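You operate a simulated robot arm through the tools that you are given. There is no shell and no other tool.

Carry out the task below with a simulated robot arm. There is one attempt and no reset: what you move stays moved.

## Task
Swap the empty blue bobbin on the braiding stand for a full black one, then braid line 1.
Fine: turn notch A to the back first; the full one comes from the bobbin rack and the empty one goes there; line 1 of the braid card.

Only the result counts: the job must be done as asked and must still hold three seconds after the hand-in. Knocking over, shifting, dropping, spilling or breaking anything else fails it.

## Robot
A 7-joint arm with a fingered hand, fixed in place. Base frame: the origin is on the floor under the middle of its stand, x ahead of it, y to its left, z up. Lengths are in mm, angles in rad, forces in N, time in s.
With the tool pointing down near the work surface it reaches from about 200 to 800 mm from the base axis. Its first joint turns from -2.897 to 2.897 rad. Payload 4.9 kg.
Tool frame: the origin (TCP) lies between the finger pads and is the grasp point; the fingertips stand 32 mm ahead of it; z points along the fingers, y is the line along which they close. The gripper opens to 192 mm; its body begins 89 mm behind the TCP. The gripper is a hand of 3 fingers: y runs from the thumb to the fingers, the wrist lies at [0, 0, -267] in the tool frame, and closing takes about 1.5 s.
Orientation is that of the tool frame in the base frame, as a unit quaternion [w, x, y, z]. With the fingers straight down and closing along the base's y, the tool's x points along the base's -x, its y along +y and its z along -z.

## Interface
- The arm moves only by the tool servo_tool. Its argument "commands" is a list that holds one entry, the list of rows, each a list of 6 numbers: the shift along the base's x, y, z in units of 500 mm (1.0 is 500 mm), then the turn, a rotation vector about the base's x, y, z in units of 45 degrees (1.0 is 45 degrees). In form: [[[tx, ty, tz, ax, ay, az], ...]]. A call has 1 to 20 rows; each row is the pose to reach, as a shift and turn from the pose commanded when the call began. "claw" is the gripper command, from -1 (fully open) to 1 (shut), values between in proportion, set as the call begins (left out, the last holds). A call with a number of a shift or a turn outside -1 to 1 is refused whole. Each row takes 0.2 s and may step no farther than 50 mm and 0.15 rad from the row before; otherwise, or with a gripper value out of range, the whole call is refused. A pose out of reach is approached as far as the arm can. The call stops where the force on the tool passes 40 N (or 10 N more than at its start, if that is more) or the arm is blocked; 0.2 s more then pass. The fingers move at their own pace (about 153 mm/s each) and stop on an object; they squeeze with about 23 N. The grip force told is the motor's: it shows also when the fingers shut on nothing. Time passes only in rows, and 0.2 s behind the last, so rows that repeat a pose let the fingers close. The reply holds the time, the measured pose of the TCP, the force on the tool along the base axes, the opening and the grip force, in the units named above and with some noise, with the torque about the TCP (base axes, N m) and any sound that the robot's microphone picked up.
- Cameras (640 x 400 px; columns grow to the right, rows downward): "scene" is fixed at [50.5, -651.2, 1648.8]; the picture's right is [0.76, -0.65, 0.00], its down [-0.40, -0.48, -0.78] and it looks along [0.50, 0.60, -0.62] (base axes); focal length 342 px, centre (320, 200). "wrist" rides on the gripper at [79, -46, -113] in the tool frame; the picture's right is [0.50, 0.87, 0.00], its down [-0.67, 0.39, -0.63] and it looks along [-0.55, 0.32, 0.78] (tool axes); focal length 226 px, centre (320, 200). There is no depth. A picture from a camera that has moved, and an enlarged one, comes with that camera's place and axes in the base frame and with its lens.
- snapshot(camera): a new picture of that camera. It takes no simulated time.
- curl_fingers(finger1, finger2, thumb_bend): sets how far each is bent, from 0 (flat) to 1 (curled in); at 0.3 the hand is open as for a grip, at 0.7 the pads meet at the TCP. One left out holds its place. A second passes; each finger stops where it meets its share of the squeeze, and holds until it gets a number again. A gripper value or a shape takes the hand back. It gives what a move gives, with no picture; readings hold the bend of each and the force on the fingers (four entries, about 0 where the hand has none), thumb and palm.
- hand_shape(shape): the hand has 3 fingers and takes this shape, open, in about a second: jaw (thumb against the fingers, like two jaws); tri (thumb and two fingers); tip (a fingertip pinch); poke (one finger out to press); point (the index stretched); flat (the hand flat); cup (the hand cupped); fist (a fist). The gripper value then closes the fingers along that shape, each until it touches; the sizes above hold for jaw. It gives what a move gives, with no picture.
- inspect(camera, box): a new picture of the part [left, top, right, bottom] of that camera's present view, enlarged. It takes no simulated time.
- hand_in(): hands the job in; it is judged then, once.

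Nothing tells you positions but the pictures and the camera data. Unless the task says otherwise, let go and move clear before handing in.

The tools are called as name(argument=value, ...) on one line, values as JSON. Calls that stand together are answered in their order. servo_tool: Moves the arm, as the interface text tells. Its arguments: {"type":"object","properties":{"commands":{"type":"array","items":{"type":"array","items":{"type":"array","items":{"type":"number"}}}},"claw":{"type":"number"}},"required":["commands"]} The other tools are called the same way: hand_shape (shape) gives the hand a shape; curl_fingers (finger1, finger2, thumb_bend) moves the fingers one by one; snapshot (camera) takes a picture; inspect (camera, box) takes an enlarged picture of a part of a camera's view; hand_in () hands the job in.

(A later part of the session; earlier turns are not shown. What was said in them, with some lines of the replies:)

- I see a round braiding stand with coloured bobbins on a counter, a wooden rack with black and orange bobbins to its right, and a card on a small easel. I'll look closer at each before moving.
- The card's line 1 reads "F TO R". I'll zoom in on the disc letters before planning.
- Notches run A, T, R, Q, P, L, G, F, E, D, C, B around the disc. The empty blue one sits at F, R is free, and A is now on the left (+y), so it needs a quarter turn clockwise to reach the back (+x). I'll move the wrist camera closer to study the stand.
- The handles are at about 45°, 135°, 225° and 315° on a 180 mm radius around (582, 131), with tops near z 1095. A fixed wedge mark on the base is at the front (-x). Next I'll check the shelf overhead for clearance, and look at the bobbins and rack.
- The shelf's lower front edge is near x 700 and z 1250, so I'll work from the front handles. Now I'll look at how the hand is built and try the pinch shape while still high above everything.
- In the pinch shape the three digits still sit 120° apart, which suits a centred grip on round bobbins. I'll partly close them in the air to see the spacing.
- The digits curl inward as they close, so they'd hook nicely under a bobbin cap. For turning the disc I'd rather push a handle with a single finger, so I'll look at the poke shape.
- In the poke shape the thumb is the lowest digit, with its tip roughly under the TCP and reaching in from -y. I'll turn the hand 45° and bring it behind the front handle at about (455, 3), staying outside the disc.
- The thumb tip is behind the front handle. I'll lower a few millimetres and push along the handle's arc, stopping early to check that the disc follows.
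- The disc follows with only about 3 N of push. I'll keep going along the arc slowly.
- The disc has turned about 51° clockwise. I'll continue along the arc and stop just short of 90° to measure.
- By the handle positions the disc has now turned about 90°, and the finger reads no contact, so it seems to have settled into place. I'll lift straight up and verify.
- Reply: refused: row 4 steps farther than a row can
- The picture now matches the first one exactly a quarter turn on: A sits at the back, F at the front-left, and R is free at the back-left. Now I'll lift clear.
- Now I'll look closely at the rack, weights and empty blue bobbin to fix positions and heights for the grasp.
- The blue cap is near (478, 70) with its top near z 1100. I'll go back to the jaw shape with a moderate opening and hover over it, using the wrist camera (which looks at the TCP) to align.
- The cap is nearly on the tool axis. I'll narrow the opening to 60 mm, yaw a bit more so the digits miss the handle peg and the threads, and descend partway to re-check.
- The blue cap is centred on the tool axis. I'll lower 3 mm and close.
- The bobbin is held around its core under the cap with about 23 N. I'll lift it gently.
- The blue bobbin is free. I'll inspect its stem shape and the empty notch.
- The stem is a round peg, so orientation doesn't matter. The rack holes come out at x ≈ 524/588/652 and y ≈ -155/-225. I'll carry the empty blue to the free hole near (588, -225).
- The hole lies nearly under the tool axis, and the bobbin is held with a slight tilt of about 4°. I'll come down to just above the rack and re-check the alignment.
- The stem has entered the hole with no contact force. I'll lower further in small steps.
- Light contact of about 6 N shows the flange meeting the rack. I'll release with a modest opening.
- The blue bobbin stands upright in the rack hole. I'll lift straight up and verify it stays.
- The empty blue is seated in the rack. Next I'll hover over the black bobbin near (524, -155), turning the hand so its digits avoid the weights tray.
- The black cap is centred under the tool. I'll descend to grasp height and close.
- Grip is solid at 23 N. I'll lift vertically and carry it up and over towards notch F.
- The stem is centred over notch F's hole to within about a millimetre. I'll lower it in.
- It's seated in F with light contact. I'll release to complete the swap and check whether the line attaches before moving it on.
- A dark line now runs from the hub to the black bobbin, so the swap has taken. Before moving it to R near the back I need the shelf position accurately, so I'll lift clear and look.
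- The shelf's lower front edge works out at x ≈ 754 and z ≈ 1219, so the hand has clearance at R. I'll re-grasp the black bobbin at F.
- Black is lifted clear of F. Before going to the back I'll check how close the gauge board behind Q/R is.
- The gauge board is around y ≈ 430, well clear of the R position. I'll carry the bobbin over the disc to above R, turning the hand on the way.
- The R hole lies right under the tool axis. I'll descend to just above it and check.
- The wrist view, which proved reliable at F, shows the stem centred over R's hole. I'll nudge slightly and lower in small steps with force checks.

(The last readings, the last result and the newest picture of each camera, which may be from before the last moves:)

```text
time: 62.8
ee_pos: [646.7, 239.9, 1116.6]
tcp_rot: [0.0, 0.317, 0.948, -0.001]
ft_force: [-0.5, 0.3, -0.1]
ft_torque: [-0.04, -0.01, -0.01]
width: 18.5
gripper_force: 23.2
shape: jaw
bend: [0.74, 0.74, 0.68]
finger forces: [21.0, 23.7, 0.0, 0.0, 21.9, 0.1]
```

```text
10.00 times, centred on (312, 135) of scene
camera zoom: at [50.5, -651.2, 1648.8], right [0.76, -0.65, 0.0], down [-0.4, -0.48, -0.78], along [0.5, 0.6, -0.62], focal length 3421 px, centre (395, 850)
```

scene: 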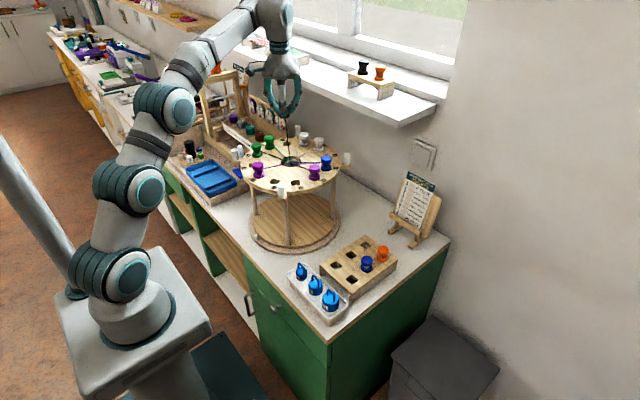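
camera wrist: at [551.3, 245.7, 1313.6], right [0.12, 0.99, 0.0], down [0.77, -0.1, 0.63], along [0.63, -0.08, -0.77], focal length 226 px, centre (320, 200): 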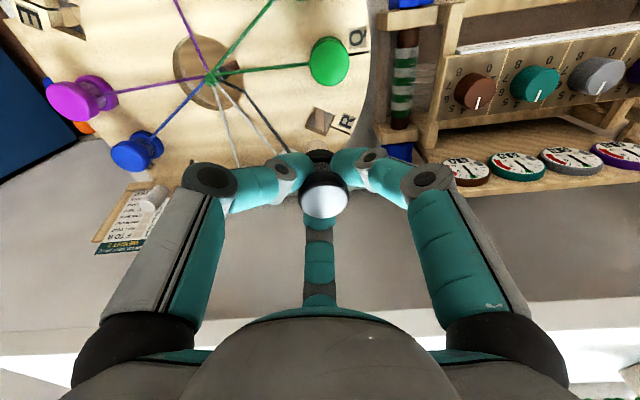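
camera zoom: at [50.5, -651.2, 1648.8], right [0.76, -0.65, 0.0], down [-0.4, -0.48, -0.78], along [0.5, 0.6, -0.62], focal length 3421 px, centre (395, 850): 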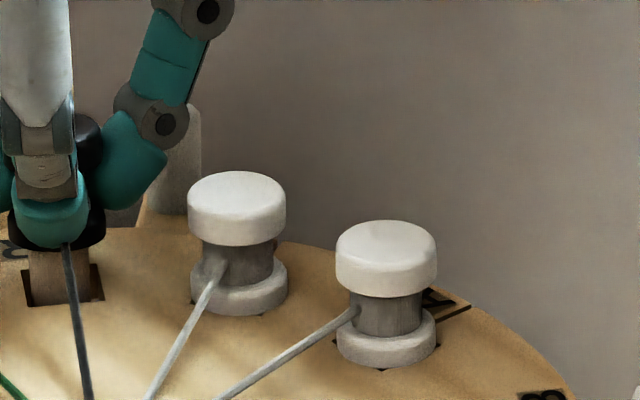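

servo_tool(commands=[[[0, 0, -0.008, 0, 0, 0], [0, 0, -0.016, 0, 0, 0], [0, 0, -0.022, 0, 0, 0]]])

inspect(camera="wrist", box=[280, 110, 360, 180])

inspect(camera="scene", box=[285, 115, 330, 155])

```text
time: 63.6
ee_pos: [646.5, 238.8, 1106.8]
tcp_rot: [0.002, 0.318, 0.948, 0.0]
ft_force: [-1.1, -2.2, 1.6]
ft_torque: [-0.08, 0.04, -0.02]
width: 18.6
gripper_force: 23.2
shape: jaw
bend: [0.74, 0.74, 0.68]
finger forces: [20.5, 23.5, 0.1, 0.0, 24.9, 0.0]
```

```text
5.71 times, centred on (320, 145) of wrist
camera zoom: at [554.1, 249.6, 1219.3], right [0.12, 0.99, 0.0], down [0.77, -0.09, 0.63], along [0.63, -0.08, -0.77], focal length 1292 px, centre (320, 514)
```

zoom: 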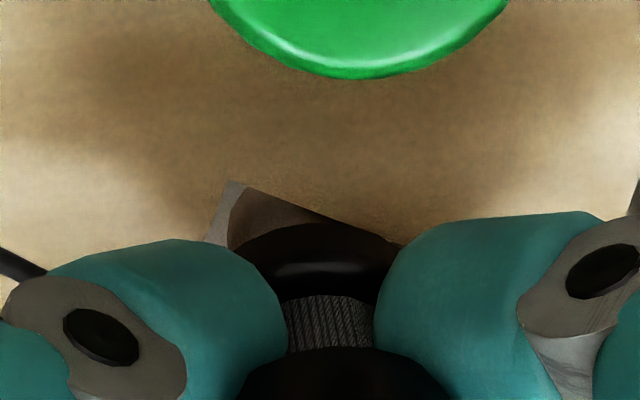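

```text
10.00 times, centred on (308, 135) of scene
camera zoom: at [50.5, -651.2, 1648.8], right [0.76, -0.65, 0.0], down [-0.4, -0.48, -0.78], along [0.5, 0.6, -0.62], focal length 3421 px, centre (445, 850)
```

zoom: 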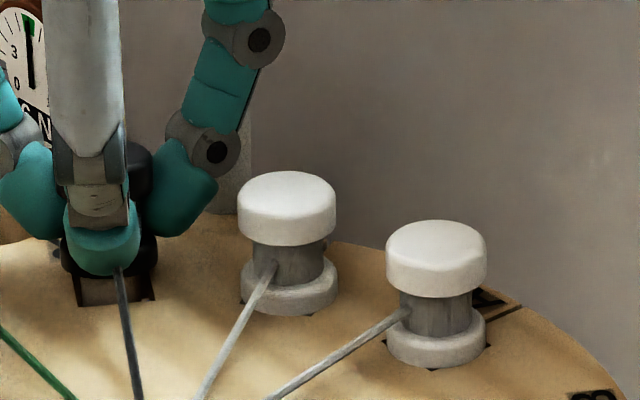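

Slight side contact on the +y wall, so I'll shift 1.5 mm back and continue down.

servo_tool(commands=[[[-0.001, -0.003, 0, 0, 0, 0], [-0.001, -0.003, -0.004, 0, 0, 0], [-0.001, -0.003, -0.008, 0, 0, 0]]])

inspect(camera="scene", box=[285, 115, 330, 155])

inspect(camera="wrist", box=[280, 120, 360, 190])

```text
time: 64.4
ee_pos: [645.8, 237.6, 1101.5]
tcp_rot: [0.002, 0.317, 0.948, 0.0]
ft_force: [-0.3, -0.1, -1.1]
ft_torque: [0.01, 0.01, 0.02]
width: 18.5
gripper_force: 23.3
shape: jaw
bend: [0.74, 0.74, 0.68]
finger forces: [21.3, 24.0, 0.1, 0.0, 22.9, 0.0]
```

```text
10.00 times, centred on (308, 135) of scene
camera zoom: at [50.5, -651.2, 1648.8], right [0.76, -0.65, 0.0], down [-0.4, -0.48, -0.78], along [0.5, 0.6, -0.62], focal length 3421 px, centre (445, 850)
```

zoom: 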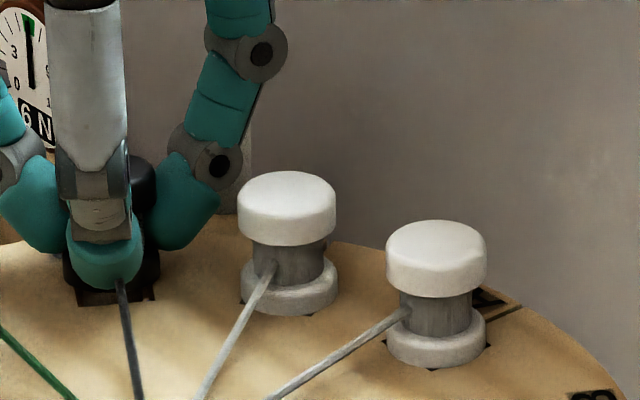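

```text
5.71 times, centred on (320, 155) of wrist
camera zoom: at [553.9, 248.0, 1214.9], right [0.12, 0.99, 0.0], down [0.77, -0.09, 0.63], along [0.63, -0.08, -0.77], focal length 1292 px, centre (320, 457)
```

zoom: 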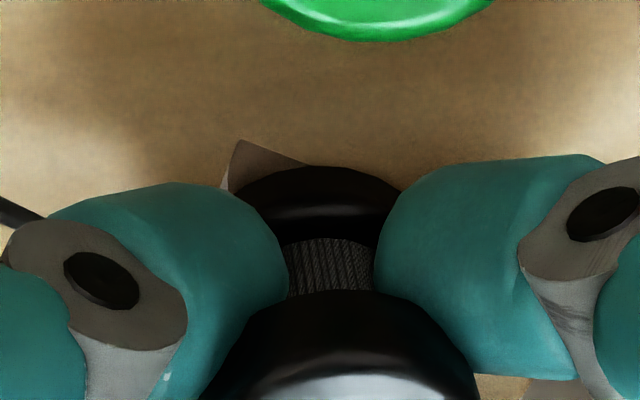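

servo_tool(commands=[[[0, 0, -0.003, 0, 0, 0], [0, 0, -0.006, 0, 0, 0]]])

inspect(camera="scene", box=[285, 115, 330, 155])

```text
time: 65.0
ee_pos: [644.9, 236.6, 1101.5]
tcp_rot: [0.003, 0.317, 0.949, 0.001]
ft_force: [-0.2, -1.1, 9.3]
ft_torque: [0.08, -0.06, 0.02]
width: 18.7
gripper_force: 23.0
shape: jaw
bend: [0.74, 0.74, 0.68]
finger forces: [23.9, 25.7, 0.1, 0.1, 24.0, 0.1]
```

```text
10.00 times, centred on (308, 135) of scene
camera zoom: at [50.5, -651.2, 1648.8], right [0.76, -0.65, 0.0], down [-0.4, -0.48, -0.78], along [0.5, 0.6, -0.62], focal length 3421 px, centre (445, 850)
```

zoom: 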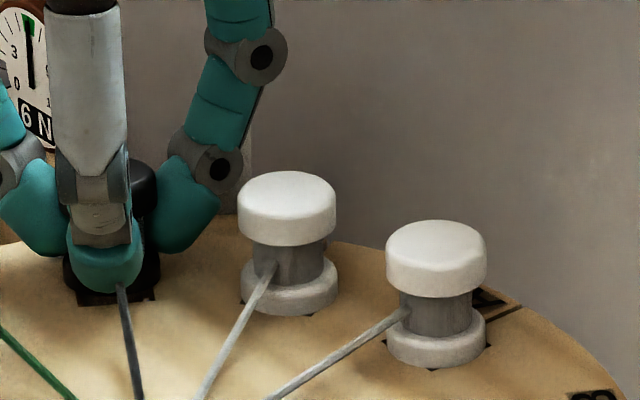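

Contact of about 9 N means it's seated. I'll release with a small opening so the digits stay clear of T and the handle.

servo_tool(commands=[[[0, 0, 0, 0, 0, 0], [0, 0, 0, 0, 0, 0], [0, 0, 0, 0, 0, 0], [0, 0, 0, 0, 0, 0], [0, 0, 0, 0, 0, 0]]], claw=0.44)

inspect(camera="wrist", box=[200, 80, 440, 280])

inspect(camera="scene", box=[270, 105, 340, 165])

```text
time: 66.2
ee_pos: [646.1, 235.7, 1099.6]
tcp_rot: [0.002, 0.317, 0.948, 0.0]
ft_force: [0.1, -0.6, -0.5]
ft_torque: [-0.03, 0.0, 0.01]
width: 53.5
gripper_force: 0.1
shape: jaw
bend: [0.49, 0.49, 0.7]
finger forces: [0.0, 0.0, 0.0, 0.0, 0.0, 0.0]
```

```text
2.00 times, centred on (320, 180) of wrist
camera zoom: at [553.5, 248.0, 1211.6], right [0.12, 0.99, 0.0], down [0.77, -0.09, 0.63], along [0.63, -0.08, -0.77], focal length 452 px, centre (320, 240)
```

zoom: 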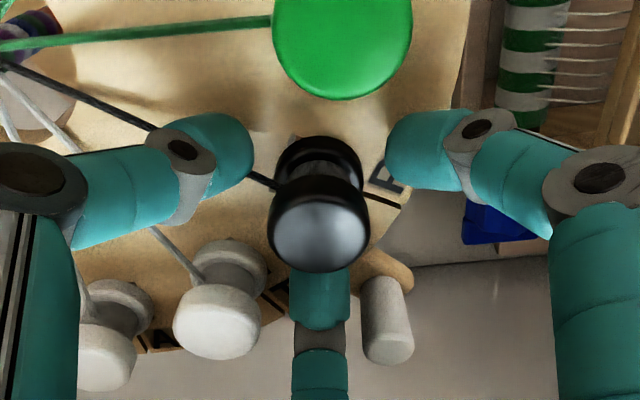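

```text
6.67 times, centred on (305, 135) of scene
camera zoom: at [50.5, -651.2, 1648.8], right [0.76, -0.65, 0.0], down [-0.4, -0.48, -0.78], along [0.5, 0.6, -0.62], focal length 2281 px, centre (420, 633)
```

zoom: 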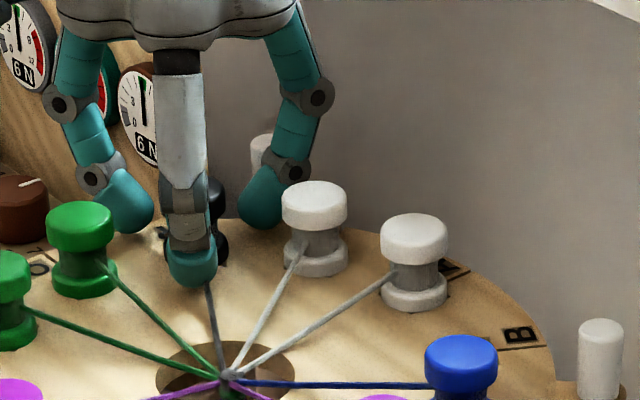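

The black bobbin stands in R and the digits are clear. I'll lift straight up, then back away towards the robot.

servo_tool(commands=[[[0, 0, 0.02, 0, 0, 0], [0, 0, 0.06, 0, 0, 0], [0, 0, 0.12, 0, 0, 0], [0, 0, 0.18, 0, 0, 0], [0, 0, 0.22, 0, 0, 0], [-0.08, -0.04, 0.25, 0, 0, 0], [-0.16, -0.08, 0.28, 0, 0, 0], [-0.24, -0.12, 0.32, 0, 0, 0], [-0.32, -0.16, 0.36, 0, 0, 0], [-0.4, -0.2, 0.38, 0, 0, 0.1], [-0.45, -0.26, 0.38, 0, 0, 0.2]]])

snapshot(camera="scene")

inspect(camera="scene", box=[225, 110, 355, 200])

snapshot(camera="wrist")

```text
time: 68.6
ee_pos: [421.4, 108.0, 1287.2]
tcp_rot: [0.0, 0.242, 0.97, -0.001]
ft_force: [0.5, 0.9, -0.8]
ft_torque: [-0.01, 0.04, 0.03]
width: 53.6
gripper_force: 0.1
shape: jaw
bend: [0.49, 0.49, 0.7]
finger forces: [0.0, 0.0, 0.1, 0.0, 0.0, 0.1]
```

```text
taken
```

scene: 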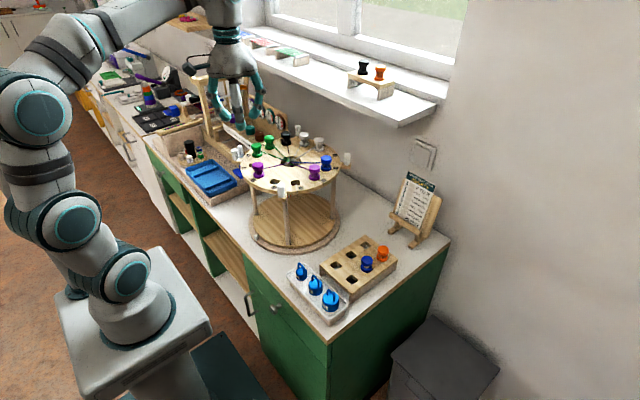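

```text
4.44 times, centred on (290, 155) of scene
camera zoom: at [50.5, -651.2, 1648.8], right [0.76, -0.65, 0.0], down [-0.4, -0.48, -0.78], along [0.5, 0.6, -0.62], focal length 1520 px, centre (453, 400)
```

zoom: 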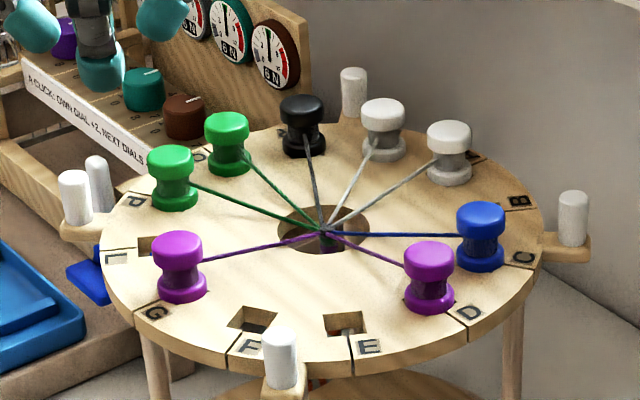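

```text
taken
camera wrist: at [329.1, 103.9, 1400.5], right [-0.04, 1.0, 0.0], down [0.77, 0.03, 0.63], along [0.63, 0.02, -0.77], focal length 226 px, centre (320, 200)
```

wrist: 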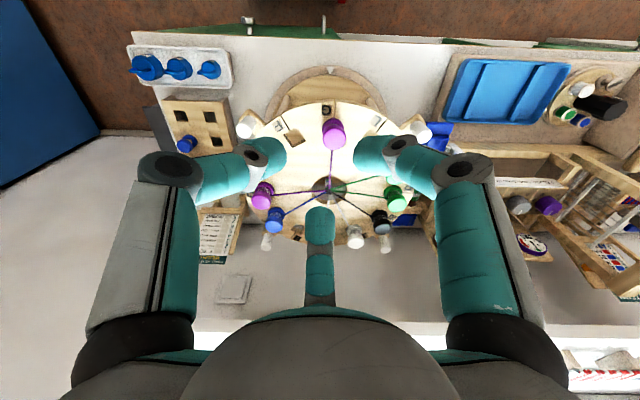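

The result looks right: black in R with its line, F empty, blue in the rack. I'll do a last close check of the rack, card and A position.

inspect(camera="scene", box=[290, 225, 410, 325])

inspect(camera="scene", box=[390, 165, 445, 225])

inspect(camera="wrist", box=[230, 60, 440, 260])

inspect(camera="scene", box=[275, 125, 340, 165])

```text
4.00 times, centred on (350, 275) of scene
camera zoom: at [50.5, -651.2, 1648.8], right [0.76, -0.65, 0.0], down [-0.4, -0.48, -0.78], along [0.5, 0.6, -0.62], focal length 1368 px, centre (200, -100)
```

zoom: 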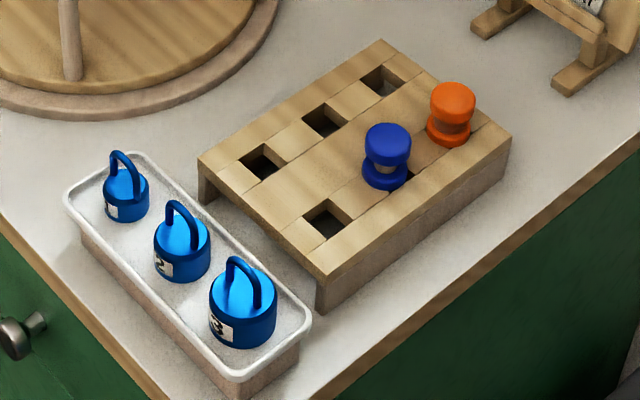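

```text
6.67 times, centred on (418, 195) of scene
camera zoom: at [50.5, -651.2, 1648.8], right [0.76, -0.65, 0.0], down [-0.4, -0.48, -0.78], along [0.5, 0.6, -0.62], focal length 2281 px, centre (-330, 233)
```

zoom: 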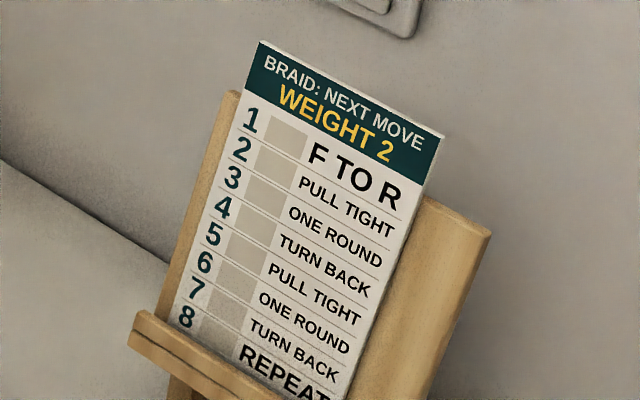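

```text
2.00 times, centred on (335, 160) of wrist
camera zoom: at [329.1, 103.9, 1400.5], right [-0.04, 1.0, 0.0], down [0.77, 0.03, 0.63], along [0.63, 0.02, -0.77], focal length 452 px, centre (290, 280)
```

zoom: 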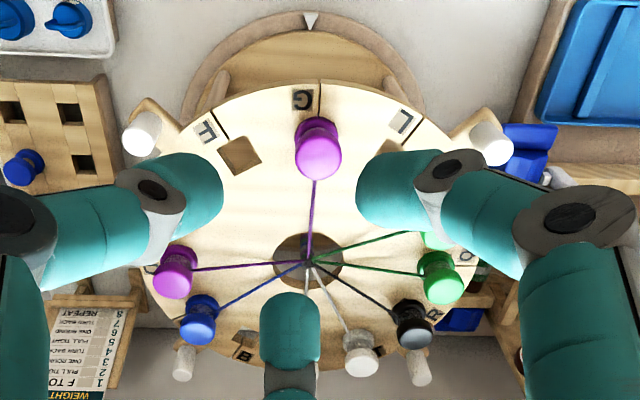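

```text
9.85 times, centred on (308, 145) of scene
camera zoom: at [50.5, -651.2, 1648.8], right [0.76, -0.65, 0.0], down [-0.4, -0.48, -0.78], along [0.5, 0.6, -0.62], focal length 3368 px, centre (443, 742)
```

zoom: 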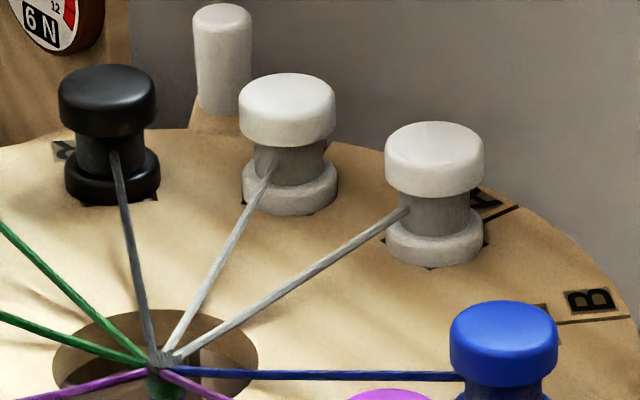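

Everything checks out: A at the back with G on the front mark, black in R, F empty, and blue seated upright in the rack. I'll back the arm off a little more and hand in.

servo_tool(commands=[[[-0.02, -0.08, 0.04, 0, 0, 0], [-0.04, -0.16, 0.08, 0, 0, 0], [-0.05, -0.2, 0.1, 0, 0, 0], [-0.05, -0.2, 0.1, 0, 0, 0], [-0.05, -0.2, 0.1, 0, 0, 0]]])

inspect(camera="scene", box=[225, 110, 405, 300])

```text
time: 69.8
ee_pos: [396.5, 8.2, 1338.2]
tcp_rot: [0.002, 0.242, 0.97, 0.001]
ft_force: [0.5, -0.1, -0.2]
ft_torque: [0.0, -0.01, 0.01]
width: 53.9
gripper_force: 0.0
shape: jaw
bend: [0.49, 0.49, 0.7]
finger forces: [0.0, 0.0, 0.1, 0.1, 0.1, 0.0]
```

```text
2.11 times, centred on (315, 205) of scene
camera zoom: at [50.5, -651.2, 1648.8], right [0.76, -0.65, 0.0], down [-0.4, -0.48, -0.78], along [0.5, 0.6, -0.62], focal length 720 px, centre (330, 190)
```

zoom: 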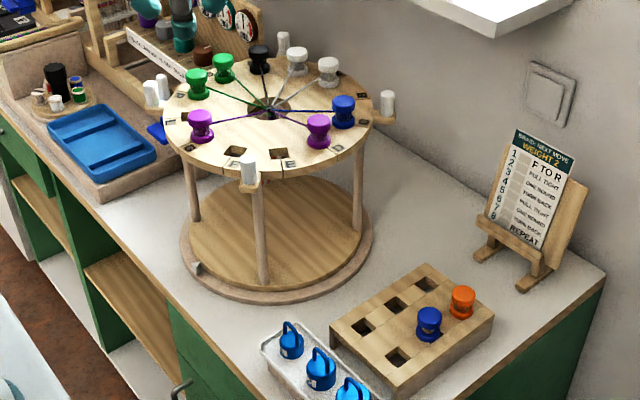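

The stand, rack, weights and card are all in place and the arm is clear, so I'm handing in.

hand_in()

```text
The job is handed in.
```

I did the swap and the first braid move, and the job is handed in. No result has come back yet.

- **Disc:** notch A is at the back, a clean quarter turn clockwise, with G on the front mark of the stand.
- **Swap:** the empty blue bobbin from F is now in a free hole of the bobbin rack. The full black one from the rack went into F, where a dark line joined it to the braid.
- **Line 1 of the card ("F TO R"):** the black bobbin is in R with its line still attached, and F is empty.

In the last pictures the other bobbins, the weights and the card looked as they did before. The card's heading also says "WEIGHT 2". I took that as outside the task and left the weights alone.
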